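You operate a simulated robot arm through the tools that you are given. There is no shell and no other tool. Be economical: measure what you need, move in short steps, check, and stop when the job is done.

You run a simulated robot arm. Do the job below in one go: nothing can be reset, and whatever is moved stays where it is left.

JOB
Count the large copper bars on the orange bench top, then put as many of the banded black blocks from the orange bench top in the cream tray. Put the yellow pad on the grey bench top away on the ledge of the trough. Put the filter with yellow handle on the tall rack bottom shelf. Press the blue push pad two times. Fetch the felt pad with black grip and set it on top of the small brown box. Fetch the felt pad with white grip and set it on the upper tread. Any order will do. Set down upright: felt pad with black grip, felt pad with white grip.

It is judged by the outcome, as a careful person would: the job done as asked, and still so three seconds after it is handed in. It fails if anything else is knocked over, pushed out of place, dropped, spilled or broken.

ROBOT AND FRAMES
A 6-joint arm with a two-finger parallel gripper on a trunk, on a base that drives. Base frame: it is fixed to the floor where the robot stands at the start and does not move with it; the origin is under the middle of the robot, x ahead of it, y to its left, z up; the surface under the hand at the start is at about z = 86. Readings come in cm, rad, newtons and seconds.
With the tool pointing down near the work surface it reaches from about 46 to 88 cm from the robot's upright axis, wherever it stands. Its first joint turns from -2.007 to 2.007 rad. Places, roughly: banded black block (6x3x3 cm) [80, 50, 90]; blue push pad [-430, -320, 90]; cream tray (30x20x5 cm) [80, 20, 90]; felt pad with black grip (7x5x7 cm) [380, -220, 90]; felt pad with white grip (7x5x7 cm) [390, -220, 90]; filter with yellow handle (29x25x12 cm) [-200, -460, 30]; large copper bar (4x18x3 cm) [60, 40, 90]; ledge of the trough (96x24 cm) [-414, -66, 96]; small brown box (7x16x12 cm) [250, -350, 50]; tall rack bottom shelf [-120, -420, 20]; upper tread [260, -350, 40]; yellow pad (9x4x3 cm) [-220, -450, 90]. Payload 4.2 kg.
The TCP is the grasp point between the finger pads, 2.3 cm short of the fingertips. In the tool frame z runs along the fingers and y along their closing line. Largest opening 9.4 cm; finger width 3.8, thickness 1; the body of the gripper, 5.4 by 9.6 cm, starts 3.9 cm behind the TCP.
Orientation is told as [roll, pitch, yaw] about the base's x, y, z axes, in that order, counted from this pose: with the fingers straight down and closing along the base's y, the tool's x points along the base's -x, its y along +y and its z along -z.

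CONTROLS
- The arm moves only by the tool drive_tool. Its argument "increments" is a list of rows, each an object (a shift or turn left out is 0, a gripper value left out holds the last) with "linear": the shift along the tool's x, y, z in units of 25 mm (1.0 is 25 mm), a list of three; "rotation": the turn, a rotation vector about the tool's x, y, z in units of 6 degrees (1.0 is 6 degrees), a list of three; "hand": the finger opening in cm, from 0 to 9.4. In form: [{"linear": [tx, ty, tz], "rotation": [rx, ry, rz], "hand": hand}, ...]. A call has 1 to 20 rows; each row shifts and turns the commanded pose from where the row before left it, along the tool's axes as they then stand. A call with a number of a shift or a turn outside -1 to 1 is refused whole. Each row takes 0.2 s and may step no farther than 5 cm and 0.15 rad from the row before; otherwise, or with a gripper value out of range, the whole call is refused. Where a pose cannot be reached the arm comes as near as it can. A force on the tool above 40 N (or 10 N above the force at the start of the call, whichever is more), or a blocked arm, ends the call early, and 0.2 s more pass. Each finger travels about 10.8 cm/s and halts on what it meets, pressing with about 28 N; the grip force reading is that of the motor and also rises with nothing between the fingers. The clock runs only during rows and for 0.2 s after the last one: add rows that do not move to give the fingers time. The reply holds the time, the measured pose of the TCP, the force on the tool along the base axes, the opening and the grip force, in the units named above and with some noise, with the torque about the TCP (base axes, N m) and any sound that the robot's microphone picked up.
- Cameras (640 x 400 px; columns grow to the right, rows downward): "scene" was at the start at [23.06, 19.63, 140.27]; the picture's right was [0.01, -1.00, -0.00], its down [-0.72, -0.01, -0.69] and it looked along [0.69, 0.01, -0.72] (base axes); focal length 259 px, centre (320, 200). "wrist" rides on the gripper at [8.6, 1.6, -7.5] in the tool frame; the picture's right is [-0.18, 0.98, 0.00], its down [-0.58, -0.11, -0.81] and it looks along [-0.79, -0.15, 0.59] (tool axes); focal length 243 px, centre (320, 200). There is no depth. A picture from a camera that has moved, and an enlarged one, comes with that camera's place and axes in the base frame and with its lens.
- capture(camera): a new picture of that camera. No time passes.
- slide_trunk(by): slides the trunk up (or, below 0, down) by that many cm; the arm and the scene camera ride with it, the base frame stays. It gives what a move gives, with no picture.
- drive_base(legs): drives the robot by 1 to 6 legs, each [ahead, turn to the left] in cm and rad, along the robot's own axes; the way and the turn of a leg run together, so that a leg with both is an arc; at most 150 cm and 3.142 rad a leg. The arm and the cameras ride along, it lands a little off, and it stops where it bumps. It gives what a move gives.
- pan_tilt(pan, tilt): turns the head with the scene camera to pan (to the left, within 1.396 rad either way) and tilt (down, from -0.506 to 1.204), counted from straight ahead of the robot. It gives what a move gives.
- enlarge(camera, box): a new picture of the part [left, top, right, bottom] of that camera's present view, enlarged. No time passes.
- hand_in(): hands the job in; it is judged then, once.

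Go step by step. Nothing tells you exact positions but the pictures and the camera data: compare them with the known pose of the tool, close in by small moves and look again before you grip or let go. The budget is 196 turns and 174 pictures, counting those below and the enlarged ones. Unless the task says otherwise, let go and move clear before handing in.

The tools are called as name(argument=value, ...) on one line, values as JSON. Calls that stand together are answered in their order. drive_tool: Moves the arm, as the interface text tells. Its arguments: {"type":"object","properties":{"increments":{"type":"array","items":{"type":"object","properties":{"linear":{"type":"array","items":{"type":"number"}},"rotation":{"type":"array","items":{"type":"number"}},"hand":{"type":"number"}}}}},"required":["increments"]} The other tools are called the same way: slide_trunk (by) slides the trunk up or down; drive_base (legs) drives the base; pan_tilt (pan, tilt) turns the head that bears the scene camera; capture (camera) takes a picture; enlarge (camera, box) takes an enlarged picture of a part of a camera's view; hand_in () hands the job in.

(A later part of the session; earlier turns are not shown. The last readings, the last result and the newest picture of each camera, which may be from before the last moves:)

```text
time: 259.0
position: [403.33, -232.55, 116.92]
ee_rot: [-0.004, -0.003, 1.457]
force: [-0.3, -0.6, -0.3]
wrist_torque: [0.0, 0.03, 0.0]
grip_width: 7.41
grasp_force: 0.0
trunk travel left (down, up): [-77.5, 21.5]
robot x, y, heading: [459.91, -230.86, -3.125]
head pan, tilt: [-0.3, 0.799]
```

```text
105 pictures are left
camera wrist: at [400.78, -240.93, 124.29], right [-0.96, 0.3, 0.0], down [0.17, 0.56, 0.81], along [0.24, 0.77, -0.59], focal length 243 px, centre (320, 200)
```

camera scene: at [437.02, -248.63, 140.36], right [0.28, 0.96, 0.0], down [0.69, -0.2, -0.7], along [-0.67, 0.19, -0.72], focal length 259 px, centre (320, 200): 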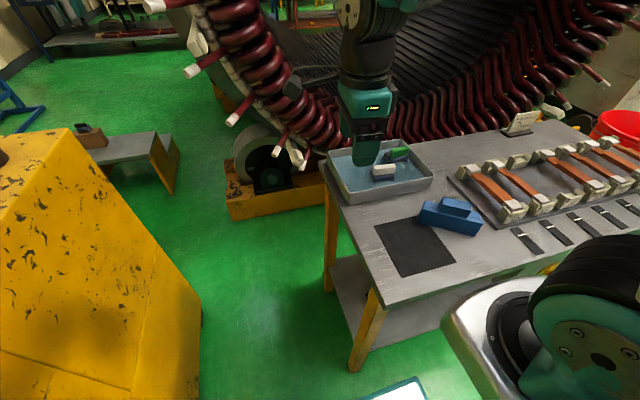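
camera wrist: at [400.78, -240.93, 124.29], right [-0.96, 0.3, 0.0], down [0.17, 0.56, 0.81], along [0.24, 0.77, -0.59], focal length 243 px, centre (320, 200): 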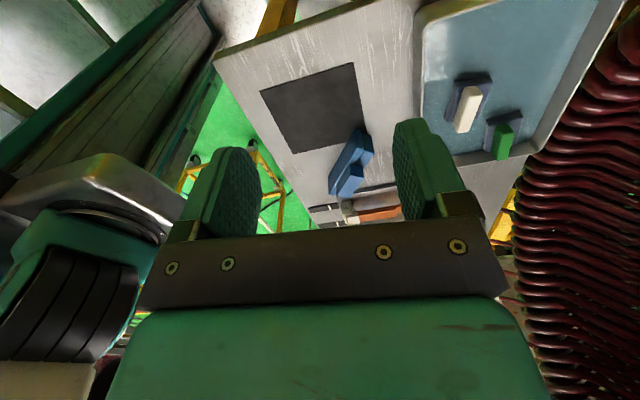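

White grip top at about (387.8, -217.1, 95.6). I'll hover above it and check.

drive_tool(increments=[{"linear": [-0.6775, 0.8575, 0]}, {"linear": [-0.6775, 0.8575, 0]}, {"linear": [-0.6775, 0.8575, 0]}, {"linear": [-0.6775, 0.8575, 0]}, {"linear": [-0.6775, 0.8575, 0]}, {"linear": [-0.6775, 0.8575, 0]}, {"linear": [-0.6775, 0.8575, 0]}, {"linear": [-0.6775, 0.8575, 0]}, {"linear": [0, 0, 1]}, {"linear": [0, 0, 1]}, {"linear": [0, 0, 1]}, {"linear": [0, 0, 1]}, {"linear": [0, 0, 1]}, {}])

enlarge(camera="wrist", box=[200, 0, 440, 200])

enlarge(camera="scene", box=[310, 110, 450, 220])

```text
time: 262.0
position: [387.86, -217.11, 104.23]
ee_rot: [-0.002, -0.001, 1.456]
force: [-0.2, 0.1, 0.6]
wrist_torque: [0.0, -0.02, -0.01]
grip_width: 7.4
grasp_force: 0.0
trunk travel left (down, up): [-77.5, 21.5]
robot x, y, heading: [459.9, -231.03, -3.119]
head pan, tilt: [-0.3, 0.799]
```

```text
2.00 times, centred on (320, 100) of wrist
camera zoom: at [385.33, -225.56, 111.72], right [-0.96, 0.3, 0.0], down [0.17, 0.56, 0.81], along [0.24, 0.77, -0.59], focal length 485 px, centre (320, 400)
```

zoom: 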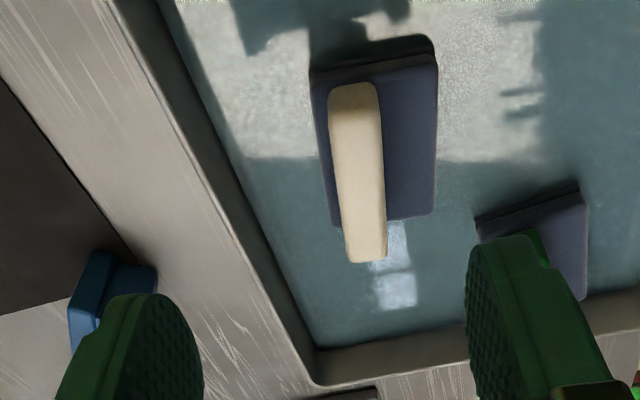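

```text
3.64 times, centred on (380, 165) of scene
camera zoom: at [437.02, -248.63, 140.37], right [0.28, 0.96, 0.0], down [0.69, -0.2, -0.7], along [-0.67, 0.19, -0.72], focal length 943 px, centre (102, 327)
```

zoom: 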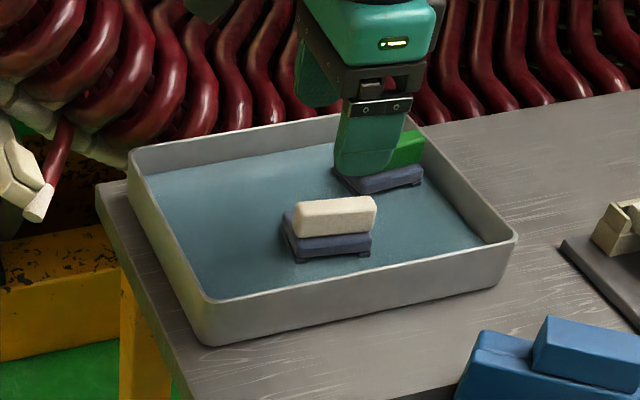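

White grip centre is (386.8, -216.4). I'll adjust, go down to z 94.6 as with the black one, grip and lift.

drive_tool(increments=[{"linear": [-0.23, 0.45, 0], "rotation": [0, 0, 0.25], "hand": 5.6}, {}, {"linear": [0, 0, 0.9]}, {"linear": [0, 0, 0.9]}, {"linear": [0, 0, 0.9]}, {"linear": [0, 0, 0.8]}, {"linear": [0, 0, 0.32]}, {}])

capture(camera="wrist")

```text
time: 263.8
position: [386.88, -216.48, 94.72]
ee_rot: [-0.004, -0.002, 1.43]
force: [-0.4, -0.2, -0.3]
wrist_torque: [-0.01, -0.01, -0.02]
grip_width: 5.59
grasp_force: 0.1
trunk travel left (down, up): [-77.5, 21.5]
robot x, y, heading: [460.05, -231.2, -3.116]
head pan, tilt: [-0.3, 0.799]
```

```text
102 pictures are left
camera wrist: at [384.13, -224.75, 102.2], right [-0.95, 0.32, 0.0], down [0.19, 0.56, 0.81], along [0.26, 0.76, -0.59], focal length 243 px, centre (320, 200)
```

wrist: 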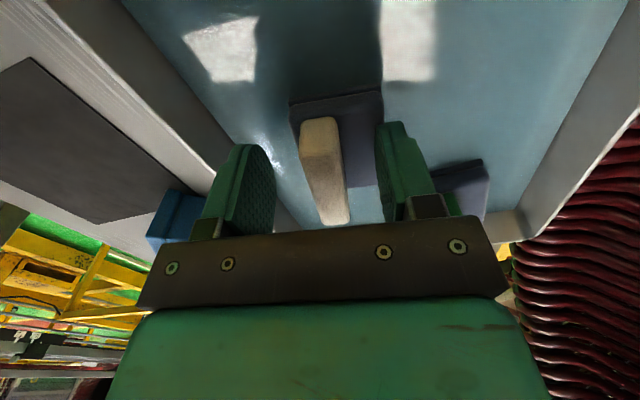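

drive_tool(increments=[{"hand": 0}, {}, {}, {}, {}, {"linear": [0, 0, -0.2]}, {"linear": [0, 0, -0.4]}, {"linear": [0, 0, -0.6]}, {"linear": [0, 0, -0.8]}, {"linear": [0, 0, -0.8]}, {"linear": [0, 0, -0.8]}, {"linear": [0, 0, -0.8]}, {"linear": [0, 0, -0.8]}, {"linear": [0, 0, -0.8]}, {"linear": [0, 0, -0.8]}, {"linear": [0, 0, -0.8]}, {"linear": [0, 0, -0.8]}, {}])

drive_tool(increments=[{"linear": [0.5, -0.8, 0]}, {"linear": [0.5, -0.8, 0]}, {"linear": [0.5, -0.8, 0]}, {"linear": [0.5, -0.8, 0]}, {"linear": [0.5, -0.8, 0]}, {"linear": [0.5, -0.8, 0]}, {"linear": [0.5, -0.8, 0]}, {"linear": [0.5, -0.8, 0]}, {"linear": [0.5, 0, 0]}, {"linear": [0.5, 0, 0]}, {}])

capture(camera="wrist")

```text
time: 267.6
position: [386.93, -216.44, 115.72]
ee_rot: [-0.002, -0.003, 1.429]
force: [-0.3, -0.5, -0.4]
wrist_torque: [0.01, -0.03, -0.02]
grip_width: 1.74
grasp_force: 28.3
trunk travel left (down, up): [-77.5, 21.5]
robot x, y, heading: [459.74, -231.14, -3.122]
head pan, tilt: [-0.3, 0.799]
```

```text
time: 270.0
position: [401.05, -231.03, 115.69]
ee_rot: [-0.002, -0.002, 1.429]
force: [0.0, 0.3, -0.7]
wrist_torque: [-0.01, -0.01, 0.0]
grip_width: 1.78
grasp_force: 28.4
trunk travel left (down, up): [-77.5, 21.5]
robot x, y, heading: [459.76, -230.98, -3.127]
head pan, tilt: [-0.3, 0.799]
```

```text
101 pictures are left
camera wrist: at [398.22, -239.36, 123.14], right [-0.95, 0.32, 0.0], down [0.19, 0.56, 0.81], along [0.26, 0.76, -0.59], focal length 243 px, centre (320, 200)
```

wrist: 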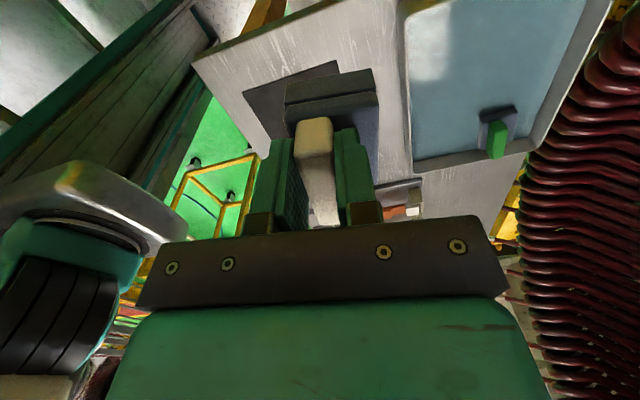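

Held. Driving back to the step along the same way.

drive_base(legs=[[-13, 0], [0, -1.57], [-100, 0], [-102, 0], [0, 1.55]])

drive_base(legs=[[150, 0], [65, 0]])

```text
time: 288.6
position: [413.25, -428.56, 115.72]
ee_rot: [-0.002, -0.001, 1.351]
force: [0.3, 0.4, 0.3]
wrist_torque: [0.04, -0.01, -0.02]
grip_width: 1.76
grasp_force: 27.9
trunk travel left (down, up): [-77.5, 21.5]
robot x, y, heading: [471.95, -433.1, 3.08]
head pan, tilt: [-0.3, 0.799]
```

```text
time: 299.2
position: [197.98, -415.5, 115.63]
ee_rot: [-0.002, -0.002, 1.348]
force: [0.0, 0.7, -0.8]
wrist_torque: [0.02, 0.0, 0.0]
grip_width: 1.74
grasp_force: 27.9
trunk travel left (down, up): [-77.5, 21.5]
robot x, y, heading: [256.37, -420.24, 3.079]
head pan, tilt: [-0.3, 0.799]
```

I'm slightly too near the step to turn safely, so I'll shuffle about 12 cm south first, then turn to face it.

drive_base(legs=[[30, 0.4], [30, -0.4], [-57, 0]])

drive_base(legs=[[0, -1.52]])

pan_tilt(pan=-0.1, tilt=0.9)

capture(camera="scene")

```text
time: 305.8
position: [196.11, -426.98, 115.69]
ee_rot: [-0.002, -0.002, 1.341]
force: [0.0, -0.7, -0.3]
wrist_torque: [-0.03, 0.01, 0.01]
grip_width: 1.73
grasp_force: 28.3
trunk travel left (down, up): [-77.5, 21.5]
robot x, y, heading: [254.47, -432.19, 3.068]
head pan, tilt: [-0.3, 0.799]
```

```text
time: 309.9
position: [256.86, -373.62, 115.63]
ee_rot: [-0.003, -0.002, -0.177]
force: [-0.6, 0.3, -0.3]
wrist_torque: [0.0, 0.0, -0.02]
grip_width: 1.76
grasp_force: 27.9
trunk travel left (down, up): [-77.5, 21.5]
robot x, y, heading: [254.55, -432.22, 1.549]
head pan, tilt: [-0.3, 0.799]
```

```text
time: 310.6
position: [256.77, -373.73, 115.75]
ee_rot: [-0.003, -0.002, -0.179]
force: [0.4, 0.3, -0.7]
wrist_torque: [0.05, 0.03, -0.01]
grip_width: 1.73
grasp_force: 28.0
trunk travel left (down, up): [-77.5, 21.5]
robot x, y, heading: [254.89, -432.49, 1.55]
head pan, tilt: [-0.099, 0.901]
```

```text
100 pictures are left
camera scene: at [236.16, -409.2, 139.57], right [0.99, -0.12, 0.0], down [-0.09, -0.78, -0.62], along [0.07, 0.62, -0.78], focal length 259 px, centre (320, 200)
```

scene: 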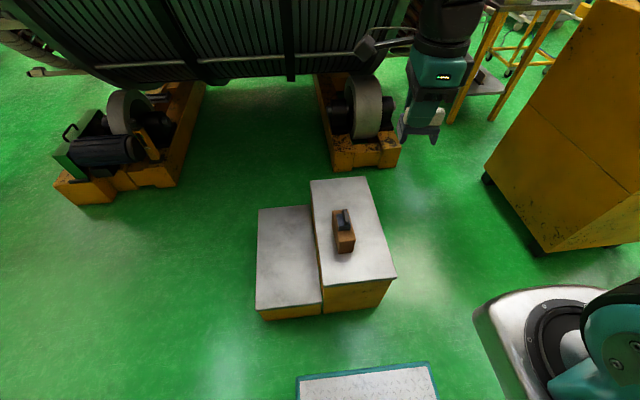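

Placing spot for the white pad: upper tread at about (264, -363), beside and in front of the box. I'll turn the tool, move over and lower the trunk.

drive_tool(increments=[{"rotation": [0, 0, -0.983]}, {"rotation": [0, 0, -0.983]}, {"rotation": [0, 0, -0.983]}, {"rotation": [0, 0, -0.983]}, {"rotation": [0, 0, -0.983]}, {"rotation": [0, 0, -0.983]}, {"rotation": [0, 0, -0.983]}, {"rotation": [0, 0, -0.983]}, {"rotation": [0, 0, -0.983]}, {"rotation": [0, 0, -0.983]}, {"rotation": [0, 0, -0.983]}, {"rotation": [0, 0, -0.983]}, {"rotation": [0, 0, -0.983]}, {"rotation": [0, 0, -0.983]}, {"rotation": [0, 0, -0.983]}, {"rotation": [0, 0, -0.983]}, {"rotation": [0, 0, -0.983]}])

drive_tool(increments=[{"linear": [-0.713, -0.48, 0]}, {"linear": [-0.713, -0.48, 0]}, {"linear": [-0.713, -0.48, 0]}, {"linear": [-0.713, -0.48, 0]}, {"linear": [-0.713, -0.48, 0]}, {"linear": [-0.713, -0.48, 0]}, {}])

slide_trunk(by=-40)

capture(camera="scene")

capture(camera="wrist")

```text
time: 314.2
position: [256.84, -373.65, 115.79]
ee_rot: [0.0, 0.003, 1.573]
force: [0.3, 0.3, -1.6]
wrist_torque: [0.0, 0.0, 0.0]
grip_width: 1.76
grasp_force: 27.9
trunk travel left (down, up): [-77.5, 21.5]
robot x, y, heading: [254.63, -432.33, 1.55]
head pan, tilt: [-0.099, 0.901]
```

```text
time: 315.8
position: [264.09, -362.96, 115.73]
ee_rot: [0.0, 0.003, 1.571]
force: [0.3, -0.6, -1.1]
wrist_torque: [0.04, 0.0, 0.02]
grip_width: 1.75
grasp_force: 28.1
trunk travel left (down, up): [-77.5, 21.5]
robot x, y, heading: [254.72, -432.33, 1.553]
head pan, tilt: [-0.099, 0.901]
```

```text
time: 319.6
position: [264.14, -362.93, 75.72]
ee_rot: [0.001, 0.003, 1.573]
force: [-0.2, -0.3, -0.5]
wrist_torque: [0.0, -0.01, -0.03]
grip_width: 1.73
grasp_force: 27.6
trunk travel left (down, up): [-37.5, 61.5]
robot x, y, heading: [254.53, -432.45, 1.549]
head pan, tilt: [-0.099, 0.901]
```

```text
99 pictures are left
camera scene: at [236.15, -409.21, 99.57], right [0.99, -0.12, 0.0], down [-0.09, -0.78, -0.62], along [0.07, 0.62, -0.78], focal length 259 px, centre (320, 200)
```

scene: 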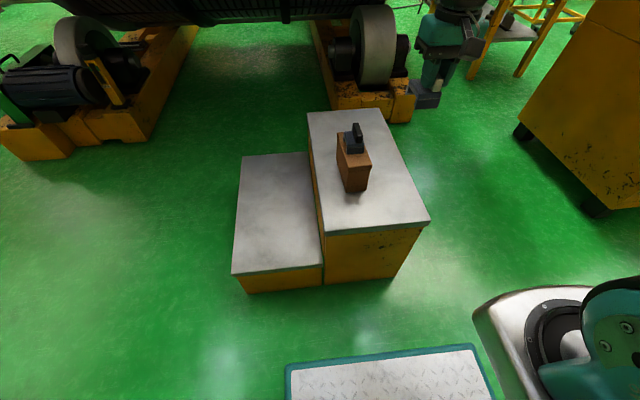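

```text
98 pictures are left
camera wrist: at [262.51, -371.53, 83.22], right [-0.98, 0.18, 0.0], down [0.11, 0.58, 0.8], along [0.15, 0.79, -0.59], focal length 243 px, centre (320, 200)
```

wrist: 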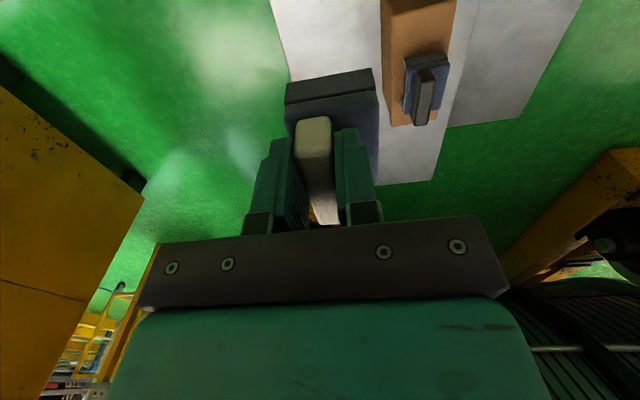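

The spot is free. Lowering further with the trunk, then creeping down with the arm.

slide_trunk(by=-26)

capture(camera="scene")

drive_tool(increments=[{"linear": [0, 0, 0.5]}, {"linear": [0, 0, 0.5]}, {"linear": [0, 0, 0.4]}, {"linear": [0, 0, 0.2]}, {}])

capture(camera="wrist")

```text
time: 322.3
position: [264.06, -362.96, 49.74]
ee_rot: [0.002, 0.004, 1.571]
force: [-0.3, 0.0, -0.8]
wrist_torque: [-0.01, 0.02, 0.03]
grip_width: 1.73
grasp_force: 28.3
trunk travel left (down, up): [-11.5, 87.5]
robot x, y, heading: [254.58, -432.65, 1.551]
head pan, tilt: [-0.099, 0.901]
```

```text
97 pictures are left
camera scene: at [236.15, -409.21, 73.58], right [0.99, -0.12, 0.0], down [-0.09, -0.78, -0.62], along [0.07, 0.62, -0.78], focal length 259 px, centre (320, 200)
```

scene: 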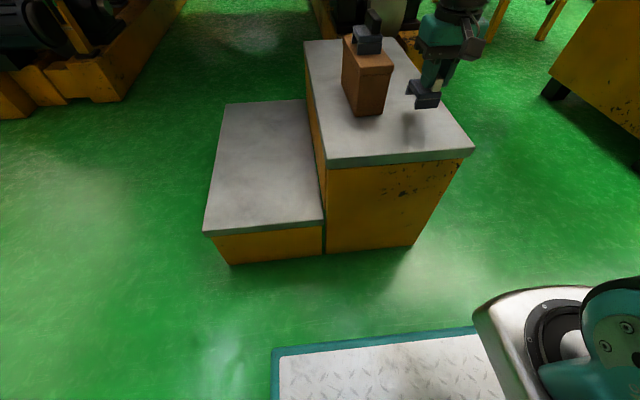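

```text
time: 323.5
position: [264.07, -363.02, 45.95]
ee_rot: [0.0, -0.002, 1.572]
force: [1.5, -5.3, 25.3]
wrist_torque: [-0.06, 0.0, -0.01]
grip_width: 1.81
grasp_force: 27.8
trunk travel left (down, up): [-11.5, 87.5]
robot x, y, heading: [254.95, -432.69, 1.549]
head pan, tilt: [-0.099, 0.901]
```

```text
96 pictures are left
camera wrist: at [262.53, -371.66, 53.43], right [-0.98, 0.18, 0.0], down [0.11, 0.58, 0.81], along [0.15, 0.79, -0.59], focal length 243 px, centre (320, 200)
```

wrist: 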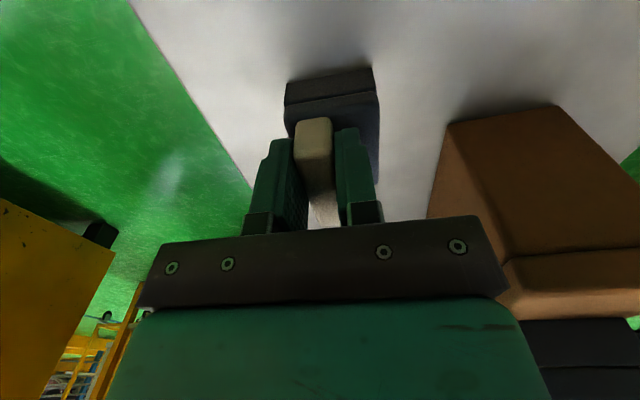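

Contact with the tread. Easing off, releasing and rising.

drive_tool(increments=[{"linear": [0, 0, -0.1]}, {}, {"hand": 3.5}, {}, {}, {"linear": [0, 0, -0.4]}, {"linear": [0, 0, -0.8]}, {"linear": [0, 0, -0.8]}, {"linear": [0, 0, -0.8]}, {"linear": [0, 0, -0.8]}, {"linear": [0, 0, -0.8]}, {"linear": [0, 0, -0.8]}, {}])

capture(camera="scene")

slide_trunk(by=40)

slide_trunk(by=30)

enlarge(camera="scene", box=[280, 160, 440, 300])

```text
time: 326.3
position: [264.08, -362.78, 59.13]
ee_rot: [-0.001, 0.004, 1.574]
force: [0.1, 0.1, 0.3]
wrist_torque: [-0.03, 0.0, -0.01]
grip_width: 3.5
grasp_force: 0.0
trunk travel left (down, up): [-11.5, 87.5]
robot x, y, heading: [254.53, -432.52, 1.55]
head pan, tilt: [-0.099, 0.901]
```

```text
95 pictures are left
camera scene: at [236.15, -409.21, 73.57], right [0.99, -0.12, 0.0], down [-0.09, -0.78, -0.62], along [0.07, 0.62, -0.78], focal length 259 px, centre (320, 200)
```

scene: 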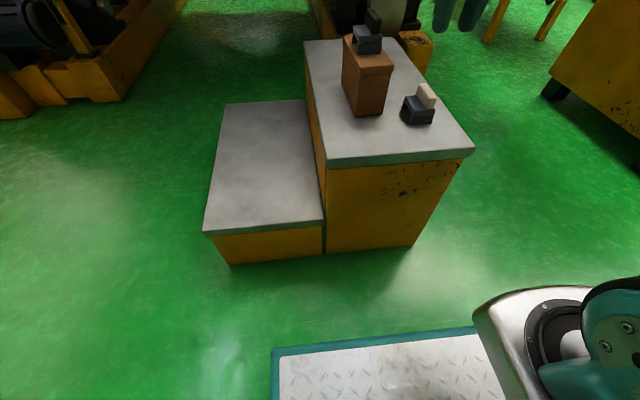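

```text
time: 330.1
position: [264.0, -362.8, 99.11]
ee_rot: [0.0, 0.003, 1.572]
force: [0.5, -0.5, -0.1]
wrist_torque: [0.02, 0.0, 0.01]
grip_width: 3.49
grasp_force: 0.2
trunk travel left (down, up): [-51.5, 47.5]
robot x, y, heading: [254.54, -432.11, 1.552]
head pan, tilt: [-0.099, 0.901]
```

```text
time: 333.1
position: [264.14, -362.83, 129.12]
ee_rot: [-0.001, 0.005, 1.572]
force: [0.3, 0.8, -0.6]
wrist_torque: [0.0, 0.02, -0.04]
grip_width: 3.51
grasp_force: 0.1
trunk travel left (down, up): [-81.5, 17.5]
robot x, y, heading: [254.61, -432.57, 1.554]
head pan, tilt: [-0.099, 0.901]
```

```text
2.86 times, centred on (360, 230) of scene
camera zoom: at [236.16, -409.21, 143.57], right [0.99, -0.12, 0.0], down [-0.09, -0.78, -0.62], along [0.07, 0.62, -0.78], focal length 741 px, centre (206, 114)
```

zoom: 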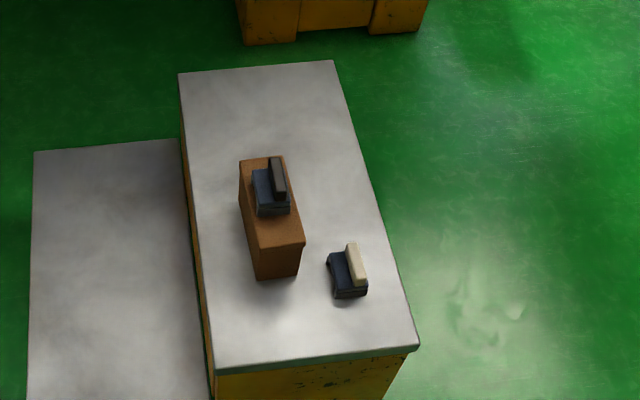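

Both felt pads stand upright in their places. Next is the west side: I'll tuck the arm, drive west to about x = 30 and look at the rack and the grey bench.

drive_tool(increments=[{"linear": [0.8, 0.5, 0]}, {"linear": [0.8, 0.5, 0]}, {"linear": [0.8, 0.5, 0]}, {"linear": [0.8, 0.5, 0]}, {"linear": [0.8, 0.5, 0]}, {"linear": [0.8, 0.5, 0]}, {"linear": [0.8, 0.5, 0]}])

drive_base(legs=[[0, 1.57], [150, 0], [75, 0]])

pan_tilt(pan=0.2, tilt=0.4)

capture(camera="scene")

```text
time: 334.7
position: [255.12, -376.85, 129.19]
ee_rot: [0.0, 0.001, 1.571]
force: [0.3, 0.2, -0.1]
wrist_torque: [0.01, -0.01, -0.02]
grip_width: 3.48
grasp_force: 0.1
trunk travel left (down, up): [-81.5, 17.5]
robot x, y, heading: [254.77, -432.03, 1.556]
head pan, tilt: [-0.099, 0.901]
```

```text
time: 349.7
position: [-26.54, -431.81, 129.2]
ee_rot: [0.0, 0.003, -3.12]
force: [0.5, 0.7, 0.1]
wrist_torque: [0.0, -0.01, 0.03]
grip_width: 3.52
grasp_force: 0.1
trunk travel left (down, up): [-81.5, 17.5]
robot x, y, heading: [28.18, -431.11, -3.144]
head pan, tilt: [-0.099, 0.901]
```

```text
time: 350.6
position: [-26.65, -431.84, 129.13]
ee_rot: [0.0, 0.004, -3.119]
force: [0.5, 0.2, 0.2]
wrist_torque: [0.0, 0.0, 0.02]
grip_width: 3.47
grasp_force: 0.0
trunk travel left (down, up): [-81.5, 17.5]
robot x, y, heading: [28.71, -431.4, -3.141]
head pan, tilt: [0.201, 0.4]
```

```text
93 pictures are left
camera scene: at [4.36, -452.58, 147.87], right [-0.2, 0.98, 0.0], down [0.38, 0.08, -0.92], along [-0.9, -0.18, -0.39], focal length 259 px, centre (320, 200)
```

scene: 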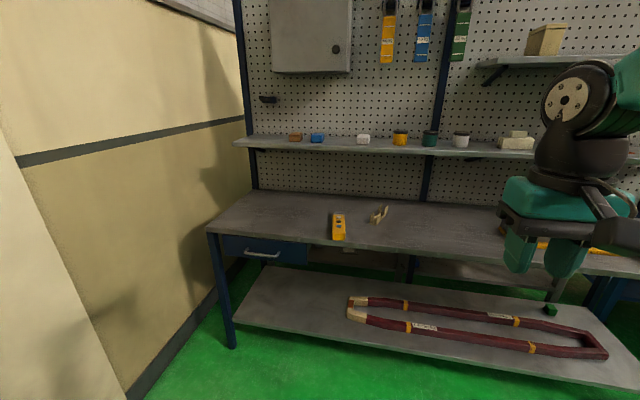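

This pegboard unit is the tall rack; its bottom shelf at (-115, -411) holds a red coil. The filter and grey bench must be on the far side, so I'll look right for a gap and at the free shelf space.

pan_tilt(pan=-0.9, tilt=0.4)

capture(camera="scene")

slide_trunk(by=-40)

pan_tilt(pan=-0.1, tilt=0.35)

slide_trunk(by=-30)

capture(camera="scene")

```text
time: 351.9
position: [-26.63, -431.75, 129.23]
ee_rot: [0.0, 0.004, -3.119]
force: [-0.4, -0.1, -1.3]
wrist_torque: [-0.05, 0.02, -0.02]
grip_width: 3.51
grasp_force: 0.0
trunk travel left (down, up): [-81.5, 17.5]
robot x, y, heading: [28.65, -431.29, -3.135]
head pan, tilt: [-0.901, 0.4]
```

```text
92 pictures are left
camera scene: at [7.67, -443.48, 147.87], right [0.78, 0.62, 0.0], down [0.24, -0.3, -0.92], along [-0.57, 0.72, -0.39], focal length 259 px, centre (320, 200)
```

scene: 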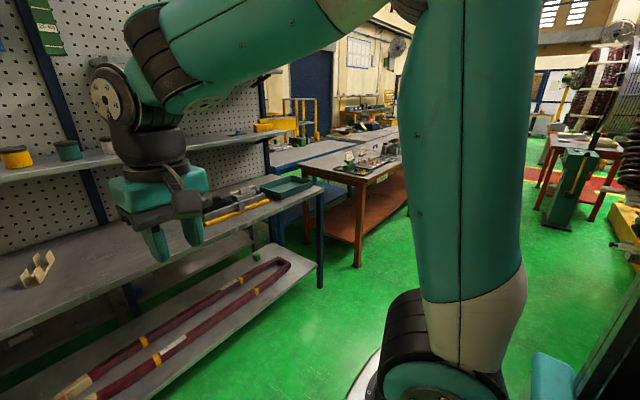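

```text
time: 355.8
position: [-26.66, -431.82, 89.24]
ee_rot: [-0.001, 0.004, -3.12]
force: [-0.2, 0.6, 0.5]
wrist_torque: [-0.01, -0.02, 0.0]
grip_width: 3.49
grasp_force: 0.1
trunk travel left (down, up): [-41.5, 57.5]
robot x, y, heading: [28.77, -431.32, -3.142]
head pan, tilt: [-0.901, 0.4]
```

```text
time: 356.9
position: [-26.63, -431.84, 89.1]
ee_rot: [0.001, 0.004, -3.118]
force: [0.3, 0.0, 0.3]
wrist_torque: [-0.01, 0.0, 0.01]
grip_width: 3.51
grasp_force: 0.1
trunk travel left (down, up): [-41.5, 57.5]
robot x, y, heading: [28.78, -431.55, -3.142]
head pan, tilt: [-0.099, 0.351]
```

```text
time: 359.9
position: [-26.63, -431.82, 59.16]
ee_rot: [-0.001, 0.003, -3.117]
force: [0.2, -0.7, 0.3]
wrist_torque: [0.06, 0.0, 0.02]
grip_width: 3.51
grasp_force: 0.3
trunk travel left (down, up): [-11.5, 87.5]
robot x, y, heading: [28.58, -431.02, -3.14]
head pan, tilt: [-0.099, 0.351]
```

```text
91 pictures are left
camera scene: at [4.18, -449.81, 78.33], right [0.1, 1.0, 0.0], down [0.34, -0.03, -0.94], along [-0.93, 0.09, -0.34], focal length 259 px, centre (320, 200)
```

scene: 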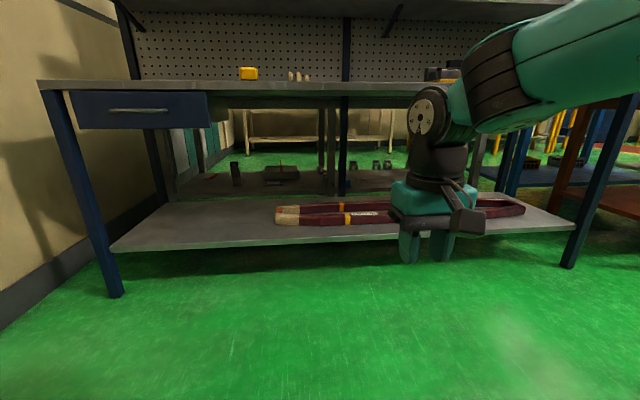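

Through the open back of the rack I can see another bench with things on its low shelf. Zooming in there.

enlarge(camera="scene", box=[160, 90, 320, 210])

enlarge(camera="scene", box=[320, 90, 480, 210])

```text
3.33 times, centred on (240, 150) of scene
camera zoom: at [4.18, -449.81, 78.33], right [0.1, 1.0, 0.0], down [0.34, -0.03, -0.94], along [-0.93, 0.09, -0.34], focal length 864 px, centre (587, 367)
```

zoom: 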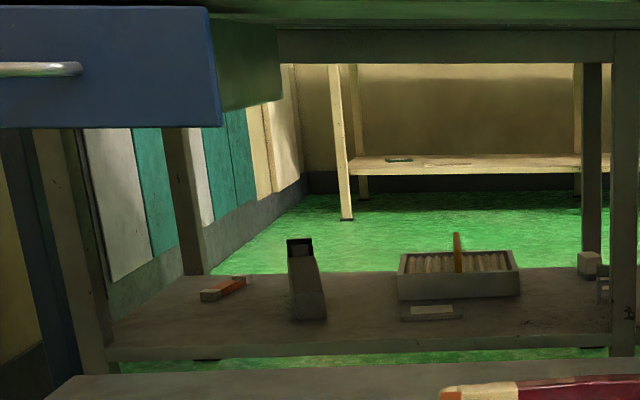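

```text
3.33 times, centred on (400, 150) of scene
camera zoom: at [4.18, -449.81, 78.33], right [0.1, 1.0, 0.0], down [0.34, -0.03, -0.94], along [-0.93, 0.09, -0.34], focal length 864 px, centre (53, 367)
```

zoom: 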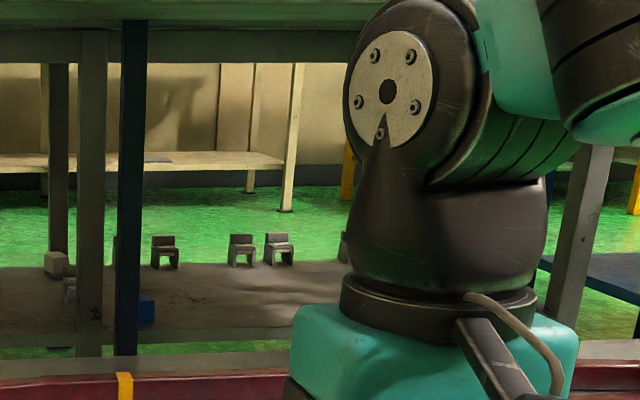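

The filter with the yellow handle is on the low shelf of the grey bench behind, at about (-202, -461). That aisle is reached from the north, so I'll raise the trunk and drive back up the corridor past the start and around.

slide_trunk(by=40)

slide_trunk(by=20)

drive_base(legs=[[0, -1.43], [145, 0], [145, 0], [145, -0.145]])

pan_tilt(pan=0.7, tilt=0.4)

capture(camera="scene")

```text
time: 363.7
position: [-26.62, -431.8, 99.23]
ee_rot: [0.001, 0.003, -3.119]
force: [-0.1, 0.4, -0.2]
wrist_torque: [-0.04, 0.01, 0.0]
grip_width: 3.5
grasp_force: 0.1
trunk travel left (down, up): [-51.5, 47.5]
robot x, y, heading: [28.82, -431.16, -3.14]
head pan, tilt: [-0.099, 0.351]
```

```text
time: 365.9
position: [-26.65, -431.8, 119.14]
ee_rot: [0.001, 0.003, -3.12]
force: [0.4, 0.3, -0.7]
wrist_torque: [0.0, 0.03, -0.01]
grip_width: 3.49
grasp_force: 0.1
trunk travel left (down, up): [-71.5, 27.5]
robot x, y, heading: [28.93, -431.49, -3.14]
head pan, tilt: [-0.099, 0.351]
```

```text
time: 390.1
position: [-20.49, 53.96, 119.07]
ee_rot: [0.002, 0.003, 1.571]
force: [-0.5, 0.8, -0.9]
wrist_torque: [0.01, -0.02, -0.01]
grip_width: 3.5
grasp_force: 0.1
trunk travel left (down, up): [-71.5, 27.5]
robot x, y, heading: [-21.05, -1.06, 1.549]
head pan, tilt: [-0.099, 0.351]
```

```text
time: 391.3
position: [-20.36, 53.97, 119.14]
ee_rot: [-0.001, 0.004, 1.57]
force: [0.5, 0.2, 0.1]
wrist_torque: [-0.01, -0.02, 0.0]
grip_width: 3.51
grasp_force: 0.1
trunk travel left (down, up): [-71.5, 27.5]
robot x, y, heading: [-21.5, -1.3, 1.551]
head pan, tilt: [0.7, 0.4]
```

```text
88 pictures are left
camera scene: at [-46.23, 21.41, 137.88], right [0.78, 0.63, 0.0], down [0.24, -0.3, -0.92], along [-0.58, 0.72, -0.39], focal length 259 px, centre (320, 200)
```

scene: 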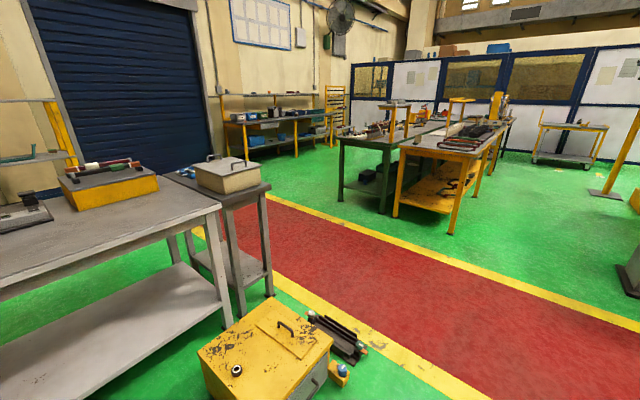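

The red walkway leads west past the tables. I'll drive to y≈190, then west along it, and look south.

drive_base(legs=[[0, 0.05], [150, 0], [42, 0], [0, 1.55], [150, 0], [110, 0]])

pan_tilt(pan=0.9, tilt=0.4)

capture(camera="scene")

```text
time: 417.6
position: [-342.27, 175.96, 119.13]
ee_rot: [-0.002, 0.005, -3.054]
force: [0.1, -0.4, -1.3]
wrist_torque: [0.0, 0.01, 0.02]
grip_width: 3.5
grasp_force: 0.0
trunk travel left (down, up): [-71.5, 27.5]
robot x, y, heading: [-287.12, 180.0, -3.077]
head pan, tilt: [0.7, 0.4]
```

```text
time: 418.3
position: [-342.38, 175.95, 119.16]
ee_rot: [0.0, 0.005, -3.055]
force: [0.1, 0.6, -0.1]
wrist_torque: [0.01, -0.01, 0.0]
grip_width: 3.5
grasp_force: 0.1
trunk travel left (down, up): [-71.5, 27.5]
robot x, y, heading: [-286.51, 180.34, -3.075]
head pan, tilt: [0.901, 0.4]
```

```text
87 pictures are left
camera scene: at [-306.39, 152.11, 137.87], right [-0.82, 0.57, 0.0], down [0.22, 0.32, -0.92], along [-0.52, -0.76, -0.39], focal length 259 px, centre (320, 200)
```

scene: 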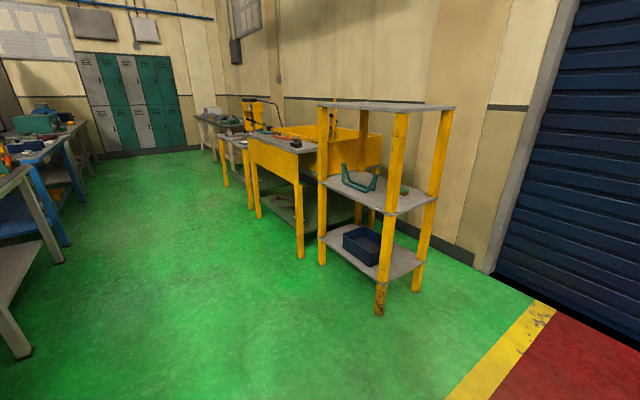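

The yellow trough with its ledge is on the west side, lockers at the far end, and the aisle is clear. I'll drive south down the aisle and look.

drive_base(legs=[[0, 1.485], [150, 0], [150, 0], [150, 0]])

pan_tilt(pan=0.6, tilt=0.45)

capture(camera="scene")

pan_tilt(pan=-0.9, tilt=0.45)

capture(camera="scene")

```text
time: 443.3
position: [-305.35, -322.8, 119.21]
ee_rot: [0.0, 0.003, -1.574]
force: [-0.6, 0.3, -0.4]
wrist_torque: [0.02, 0.01, 0.01]
grip_width: 3.52
grasp_force: 0.1
trunk travel left (down, up): [-71.5, 27.5]
robot x, y, heading: [-304.6, -267.37, -1.596]
head pan, tilt: [0.901, 0.4]
```

```text
time: 444.1
position: [-305.36, -322.94, 119.25]
ee_rot: [0.0, 0.004, -1.574]
force: [-0.1, 0.1, 0.3]
wrist_torque: [0.0, -0.01, 0.0]
grip_width: 3.5
grasp_force: 0.1
trunk travel left (down, up): [-71.5, 27.5]
robot x, y, heading: [-304.64, -267.37, -1.591]
head pan, tilt: [0.6, 0.45]
```

```text
86 pictures are left
camera scene: at [-280.61, -290.77, 137.41], right [-0.84, -0.55, 0.0], down [-0.24, 0.36, -0.9], along [0.49, -0.75, -0.44], focal length 259 px, centre (320, 200)
```

scene: 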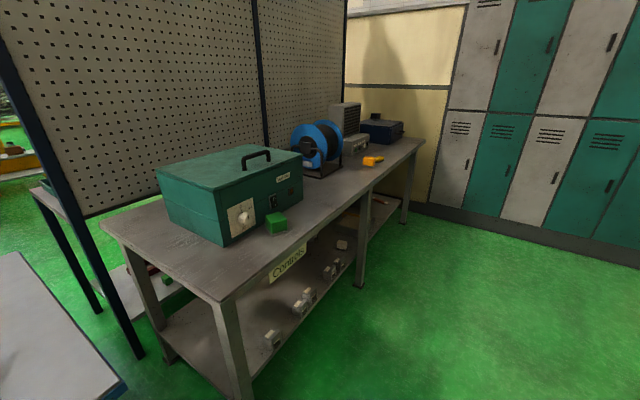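

```text
time: 445.7
position: [-305.43, -322.97, 119.29]
ee_rot: [-0.001, 0.004, -1.573]
force: [-0.2, 0.5, 0.1]
wrist_torque: [0.03, -0.01, -0.04]
grip_width: 3.49
grasp_force: 0.0
trunk travel left (down, up): [-71.5, 27.5]
robot x, y, heading: [-304.67, -267.78, -1.594]
head pan, tilt: [-0.901, 0.45]
```

```text
85 pictures are left
camera scene: at [-292.96, -288.62, 137.41], right [-0.6, 0.8, 0.0], down [0.35, 0.26, -0.9], along [-0.72, -0.54, -0.44], focal length 259 px, centre (320, 200)
```

scene: 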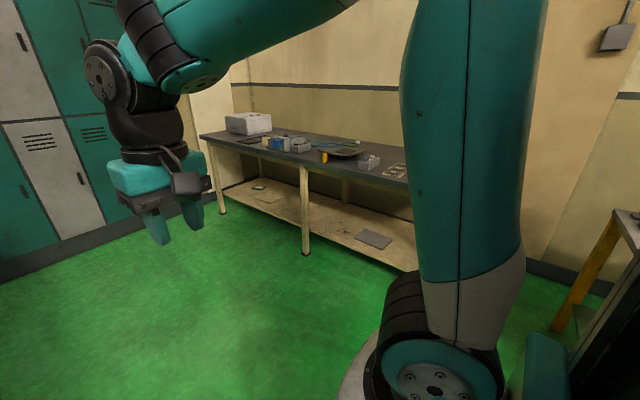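

The yellow pad lies on the grey bench at about (-221, -443). First the blue push pad on the west bench: I'll drive toward (-362, -309) and face west.

drive_base(legs=[[0, -0.93], [68, 0], [0, -0.61]])

pan_tilt(pan=0.0, tilt=0.75)

capture(camera="scene")

capture(camera="wrist")

```text
time: 453.5
position: [-415.14, -308.17, 119.14]
ee_rot: [0.001, 0.003, -3.101]
force: [0.4, 0.3, 0.2]
wrist_torque: [0.0, 0.0, -0.01]
grip_width: 3.5
grasp_force: 0.1
trunk travel left (down, up): [-71.5, 27.5]
robot x, y, heading: [-360.12, -306.42, -3.127]
head pan, tilt: [-0.901, 0.45]
```

```text
time: 454.7
position: [-415.03, -308.18, 119.24]
ee_rot: [0.0, 0.004, -3.102]
force: [0.6, -1.5, 0.1]
wrist_torque: [0.01, -0.03, 0.0]
grip_width: 3.49
grasp_force: 0.0
trunk travel left (down, up): [-71.5, 27.5]
robot x, y, heading: [-359.41, -306.69, -3.12]
head pan, tilt: [0.0, 0.75]
```

```text
84 pictures are left
camera scene: at [-383.09, -326.54, 134.77], right [-0.02, 1.0, 0.0], down [0.68, 0.01, -0.73], along [-0.73, -0.01, -0.68], focal length 259 px, centre (320, 200)
```

scene: 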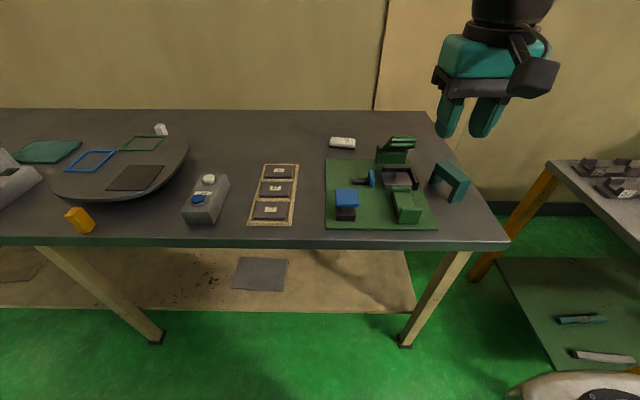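

```text
83 pictures are left
camera wrist: at [-406.5, -309.43, 126.7], right [-0.14, -0.99, 0.0], down [-0.59, 0.09, 0.8], along [-0.8, 0.12, -0.59], focal length 243 px, centre (320, 200)
```

wrist: 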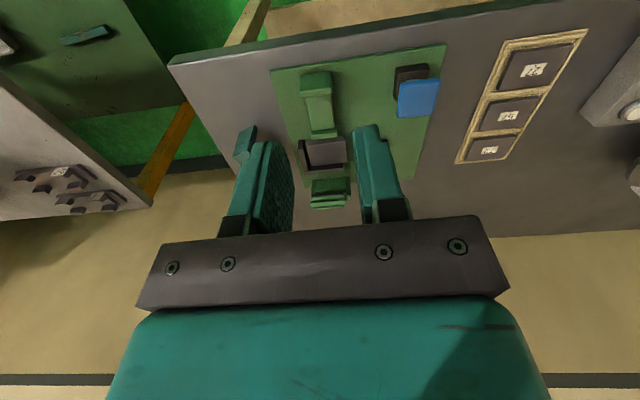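

The blue push pad is the blue block on a black base on the green board, at about (-432, -320). Zooming in on it.

enlarge(camera="scene", box=[310, 140, 450, 240])

enlarge(camera="wrist", box=[360, 20, 480, 140])

```text
4.00 times, centred on (380, 190) of scene
camera zoom: at [-383.09, -326.54, 134.77], right [-0.02, 1.0, 0.0], down [0.68, 0.01, -0.73], along [-0.73, -0.01, -0.68], focal length 1037 px, centre (80, 240)
```

zoom: 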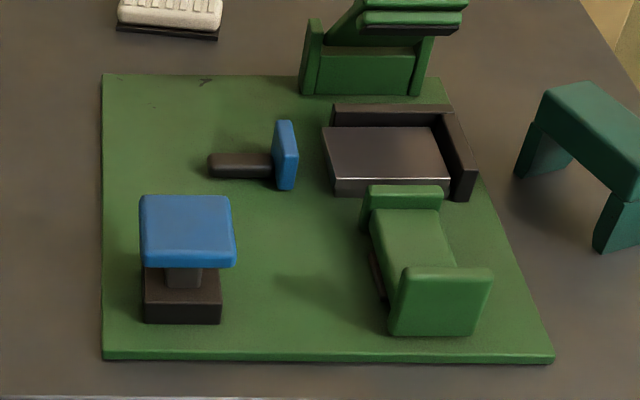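

```text
3.33 times, centred on (420, 80) of wrist
camera zoom: at [-406.5, -309.43, 126.7], right [-0.14, -0.99, 0.0], down [-0.59, 0.09, 0.8], along [-0.8, 0.12, -0.59], focal length 809 px, centre (-13, 600)
```

zoom: 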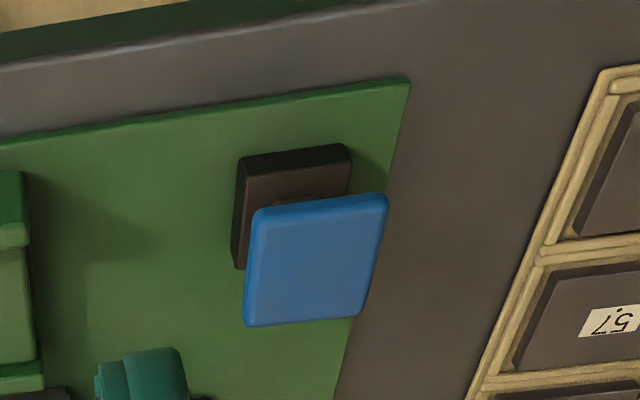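

The pad's top is at about (-428.3, -320.8, 93.5). I'll close the fingers, move above it and check alignment.

drive_tool(increments=[{"linear": [-0.783, 0.69, 0], "hand": 0}, {"linear": [-0.783, 0.69, 0]}, {"linear": [-0.783, 0.69, 0]}, {"linear": [-0.783, 0.69, 0]}, {"linear": [-0.783, 0.69, 0]}, {"linear": [-0.783, 0.69, 0]}, {"linear": [-0.783, 0.69, 0]}, {"linear": [0, 0, 1]}, {"linear": [0, 0, 1]}, {"linear": [0, 0, 1]}, {"linear": [0, 0, 1]}, {"linear": [0, 0, 1]}, {"linear": [0, 0, 1]}, {"linear": [0, 0, 1]}, {"linear": [0, 0, 0.6]}, {}])

enlarge(camera="scene", box=[270, 120, 430, 240])

capture(camera="wrist")

```text
time: 458.1
position: [-428.24, -320.78, 99.99]
ee_rot: [-0.001, 0.004, -3.102]
force: [-0.6, 0.2, 1.0]
wrist_torque: [0.0, -0.03, 0.01]
grip_width: 0.0
grasp_force: 27.4
trunk travel left (down, up): [-71.5, 27.5]
robot x, y, heading: [-360.03, -306.66, -3.125]
head pan, tilt: [0.0, 0.75]
```

```text
3.33 times, centred on (350, 180) of scene
camera zoom: at [-383.08, -326.55, 134.76], right [-0.02, 1.0, 0.0], down [0.68, 0.01, -0.73], along [-0.73, -0.01, -0.68], focal length 864 px, centre (220, 267)
```

zoom: 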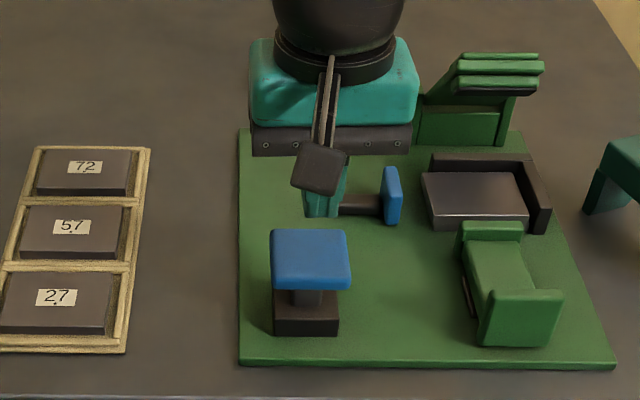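

```text
79 pictures are left
camera wrist: at [-419.57, -321.98, 107.55], right [-0.14, -0.99, 0.0], down [-0.59, 0.09, 0.8], along [-0.8, 0.12, -0.59], focal length 243 px, centre (320, 200)
```

wrist: 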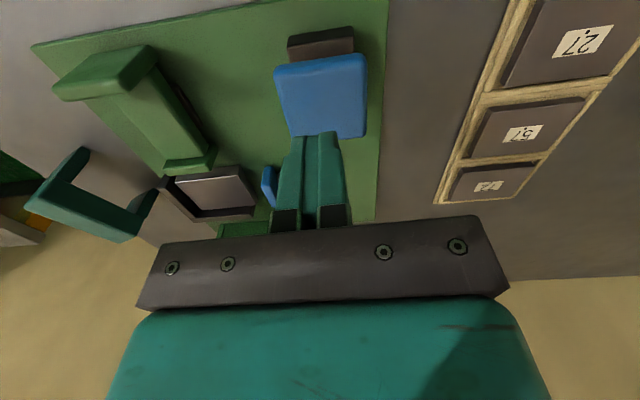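

Aligned within about half a centimetre. I'll press down slowly and watch force and sound.

drive_tool(increments=[{"linear": [0.16, 0, 0.5]}, {"linear": [0, 0, 0.5]}, {"linear": [0, 0, 0.3]}, {"linear": [0, 0, 0.1]}, {"linear": [0, 0, 0.1]}, {"linear": [0, 0, 0.1]}, {}])

```text
time: 459.7
position: [-427.94, -320.78, 96.21]
ee_rot: [-0.002, 0.003, -3.102]
force: [0.7, -0.6, 0.4]
wrist_torque: [0.02, -0.02, 0.0]
grip_width: 0.01
grasp_force: 27.5
trunk travel left (down, up): [-71.5, 27.5]
robot x, y, heading: [-360.08, -306.37, -3.12]
head pan, tilt: [0.0, 0.75]
```

drive_tool(increments=[{"linear": [0, 0, 0.1]}, {"linear": [0, 0, 0.1]}, {"linear": [0, 0, 0.1]}, {"linear": [0, 0, 0.1]}, {}])

enlarge(camera="scene", box=[300, 150, 400, 230])

```text
time: 460.9
position: [-427.89, -320.79, 95.19]
ee_rot: [0.0, 0.002, -3.1]
force: [-0.9, 0.7, 3.1]
wrist_torque: [0.0, 0.08, 0.0]
grip_width: 0.0
grasp_force: 28.4
trunk travel left (down, up): [-71.5, 27.5]
robot x, y, heading: [-359.84, -306.8, -3.123]
head pan, tilt: [0.0, 0.75]
```

```text
5.00 times, centred on (350, 190) of scene
camera zoom: at [-383.08, -326.54, 134.77], right [-0.02, 1.0, 0.0], down [0.68, 0.01, -0.73], along [-0.73, -0.01, -0.68], focal length 1296 px, centre (170, 250)
```

zoom: 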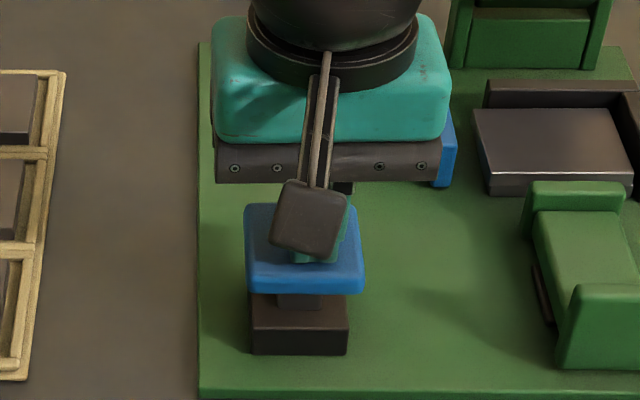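

Contact has begun (3 N, springy). Pressing further.

drive_tool(increments=[{"linear": [0, 0, 0.1]}, {"linear": [0, 0, 0.1]}, {"linear": [0, 0, 0.1]}, {}])

```text
time: 461.9
position: [-427.84, -320.71, 94.4]
ee_rot: [-0.001, 0.002, -3.101]
force: [0.4, -1.1, 3.2]
wrist_torque: [-0.08, 0.05, 0.06]
grip_width: 0.0
grasp_force: 27.3
trunk travel left (down, up): [-71.5, 27.5]
robot x, y, heading: [-360.07, -306.8, -3.123]
head pan, tilt: [0.0, 0.75]
```

drive_tool(increments=[{"linear": [0, 0, 0.1]}, {"linear": [0, 0, 0.1]}, {"linear": [0, 0, 0.1]}, {}])

enlarge(camera="scene", box=[300, 150, 400, 230])

```text
time: 462.9
position: [-427.98, -320.77, 93.7]
ee_rot: [-0.001, 0.0, -3.102]
force: [-0.5, -1.9, 3.7]
wrist_torque: [-0.08, 0.12, 0.01]
grip_width: 0.01
grasp_force: 28.1
trunk travel left (down, up): [-71.5, 27.5]
robot x, y, heading: [-359.9, -306.53, -3.124]
head pan, tilt: [0.0, 0.75]
```

```text
5.00 times, centred on (350, 190) of scene
camera zoom: at [-383.07, -326.56, 134.77], right [-0.02, 1.0, 0.0], down [0.68, 0.01, -0.73], along [-0.73, -0.01, -0.68], focal length 1296 px, centre (170, 250)
```

zoom: 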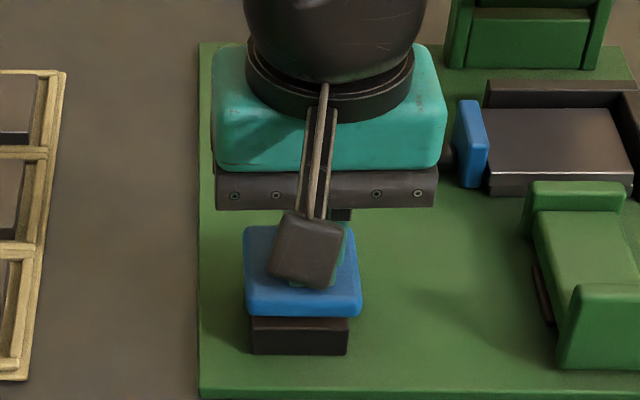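

The pad is travelling down and drives a linked ram, with the stem almost gone. I'll press on to the stop.

drive_tool(increments=[{"linear": [0, 0, 0.1]}, {"linear": [0, 0, 0.1]}, {"linear": [0, 0, 0.1]}, {}])

enlarge(camera="scene", box=[300, 150, 400, 230])

```text
time: 463.9
position: [-427.9, -320.61, 93.28]
ee_rot: [0.002, -0.002, -3.101]
force: [6.3, 1.2, 36.2]
wrist_torque: [0.09, -0.3, -0.1]
grip_width: 0.02
grasp_force: 28.0
trunk travel left (down, up): [-71.5, 27.5]
robot x, y, heading: [-360.02, -306.72, -3.127]
head pan, tilt: [0.0, 0.75]
```

```text
5.00 times, centred on (350, 190) of scene
camera zoom: at [-382.93, -326.51, 134.84], right [-0.02, 1.0, 0.0], down [0.68, 0.01, -0.73], along [-0.73, -0.01, -0.68], focal length 1296 px, centre (170, 250)
```

zoom: 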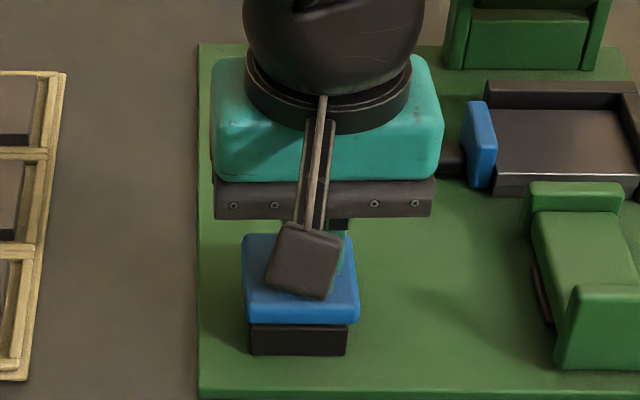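

Fully pressed (36 N at the stop). I'll release completely and see it spring back.

drive_tool(increments=[{"linear": [0, 0, -0.4]}, {"linear": [0, 0, -0.5]}, {"linear": [0, 0, -0.5]}, {"linear": [0, 0, -0.5]}, {}, {}, {}, {}])

enlarge(camera="scene", box=[300, 150, 400, 230])

```text
time: 465.7
position: [-427.94, -320.67, 97.72]
ee_rot: [0.0, 0.003, -3.101]
force: [0.1, 0.2, -0.6]
wrist_torque: [-0.02, -0.04, 0.02]
grip_width: 0.0
grasp_force: 28.1
trunk travel left (down, up): [-71.5, 27.5]
robot x, y, heading: [-359.51, -306.42, -3.126]
head pan, tilt: [0.0, 0.75]
```

```text
5.00 times, centred on (350, 190) of scene
camera zoom: at [-383.09, -326.55, 134.76], right [-0.02, 1.0, 0.0], down [0.68, 0.01, -0.73], along [-0.73, -0.01, -0.68], focal length 1296 px, centre (170, 250)
```

zoom: 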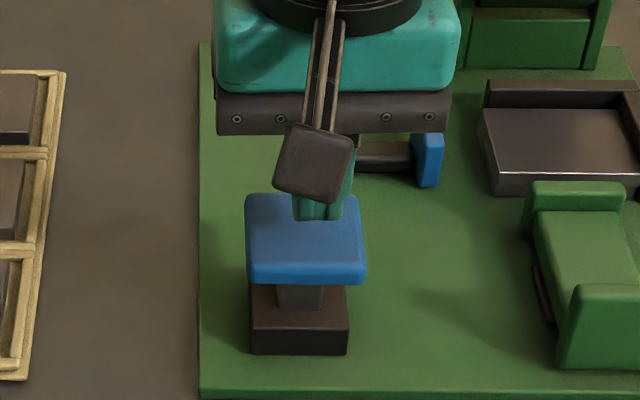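

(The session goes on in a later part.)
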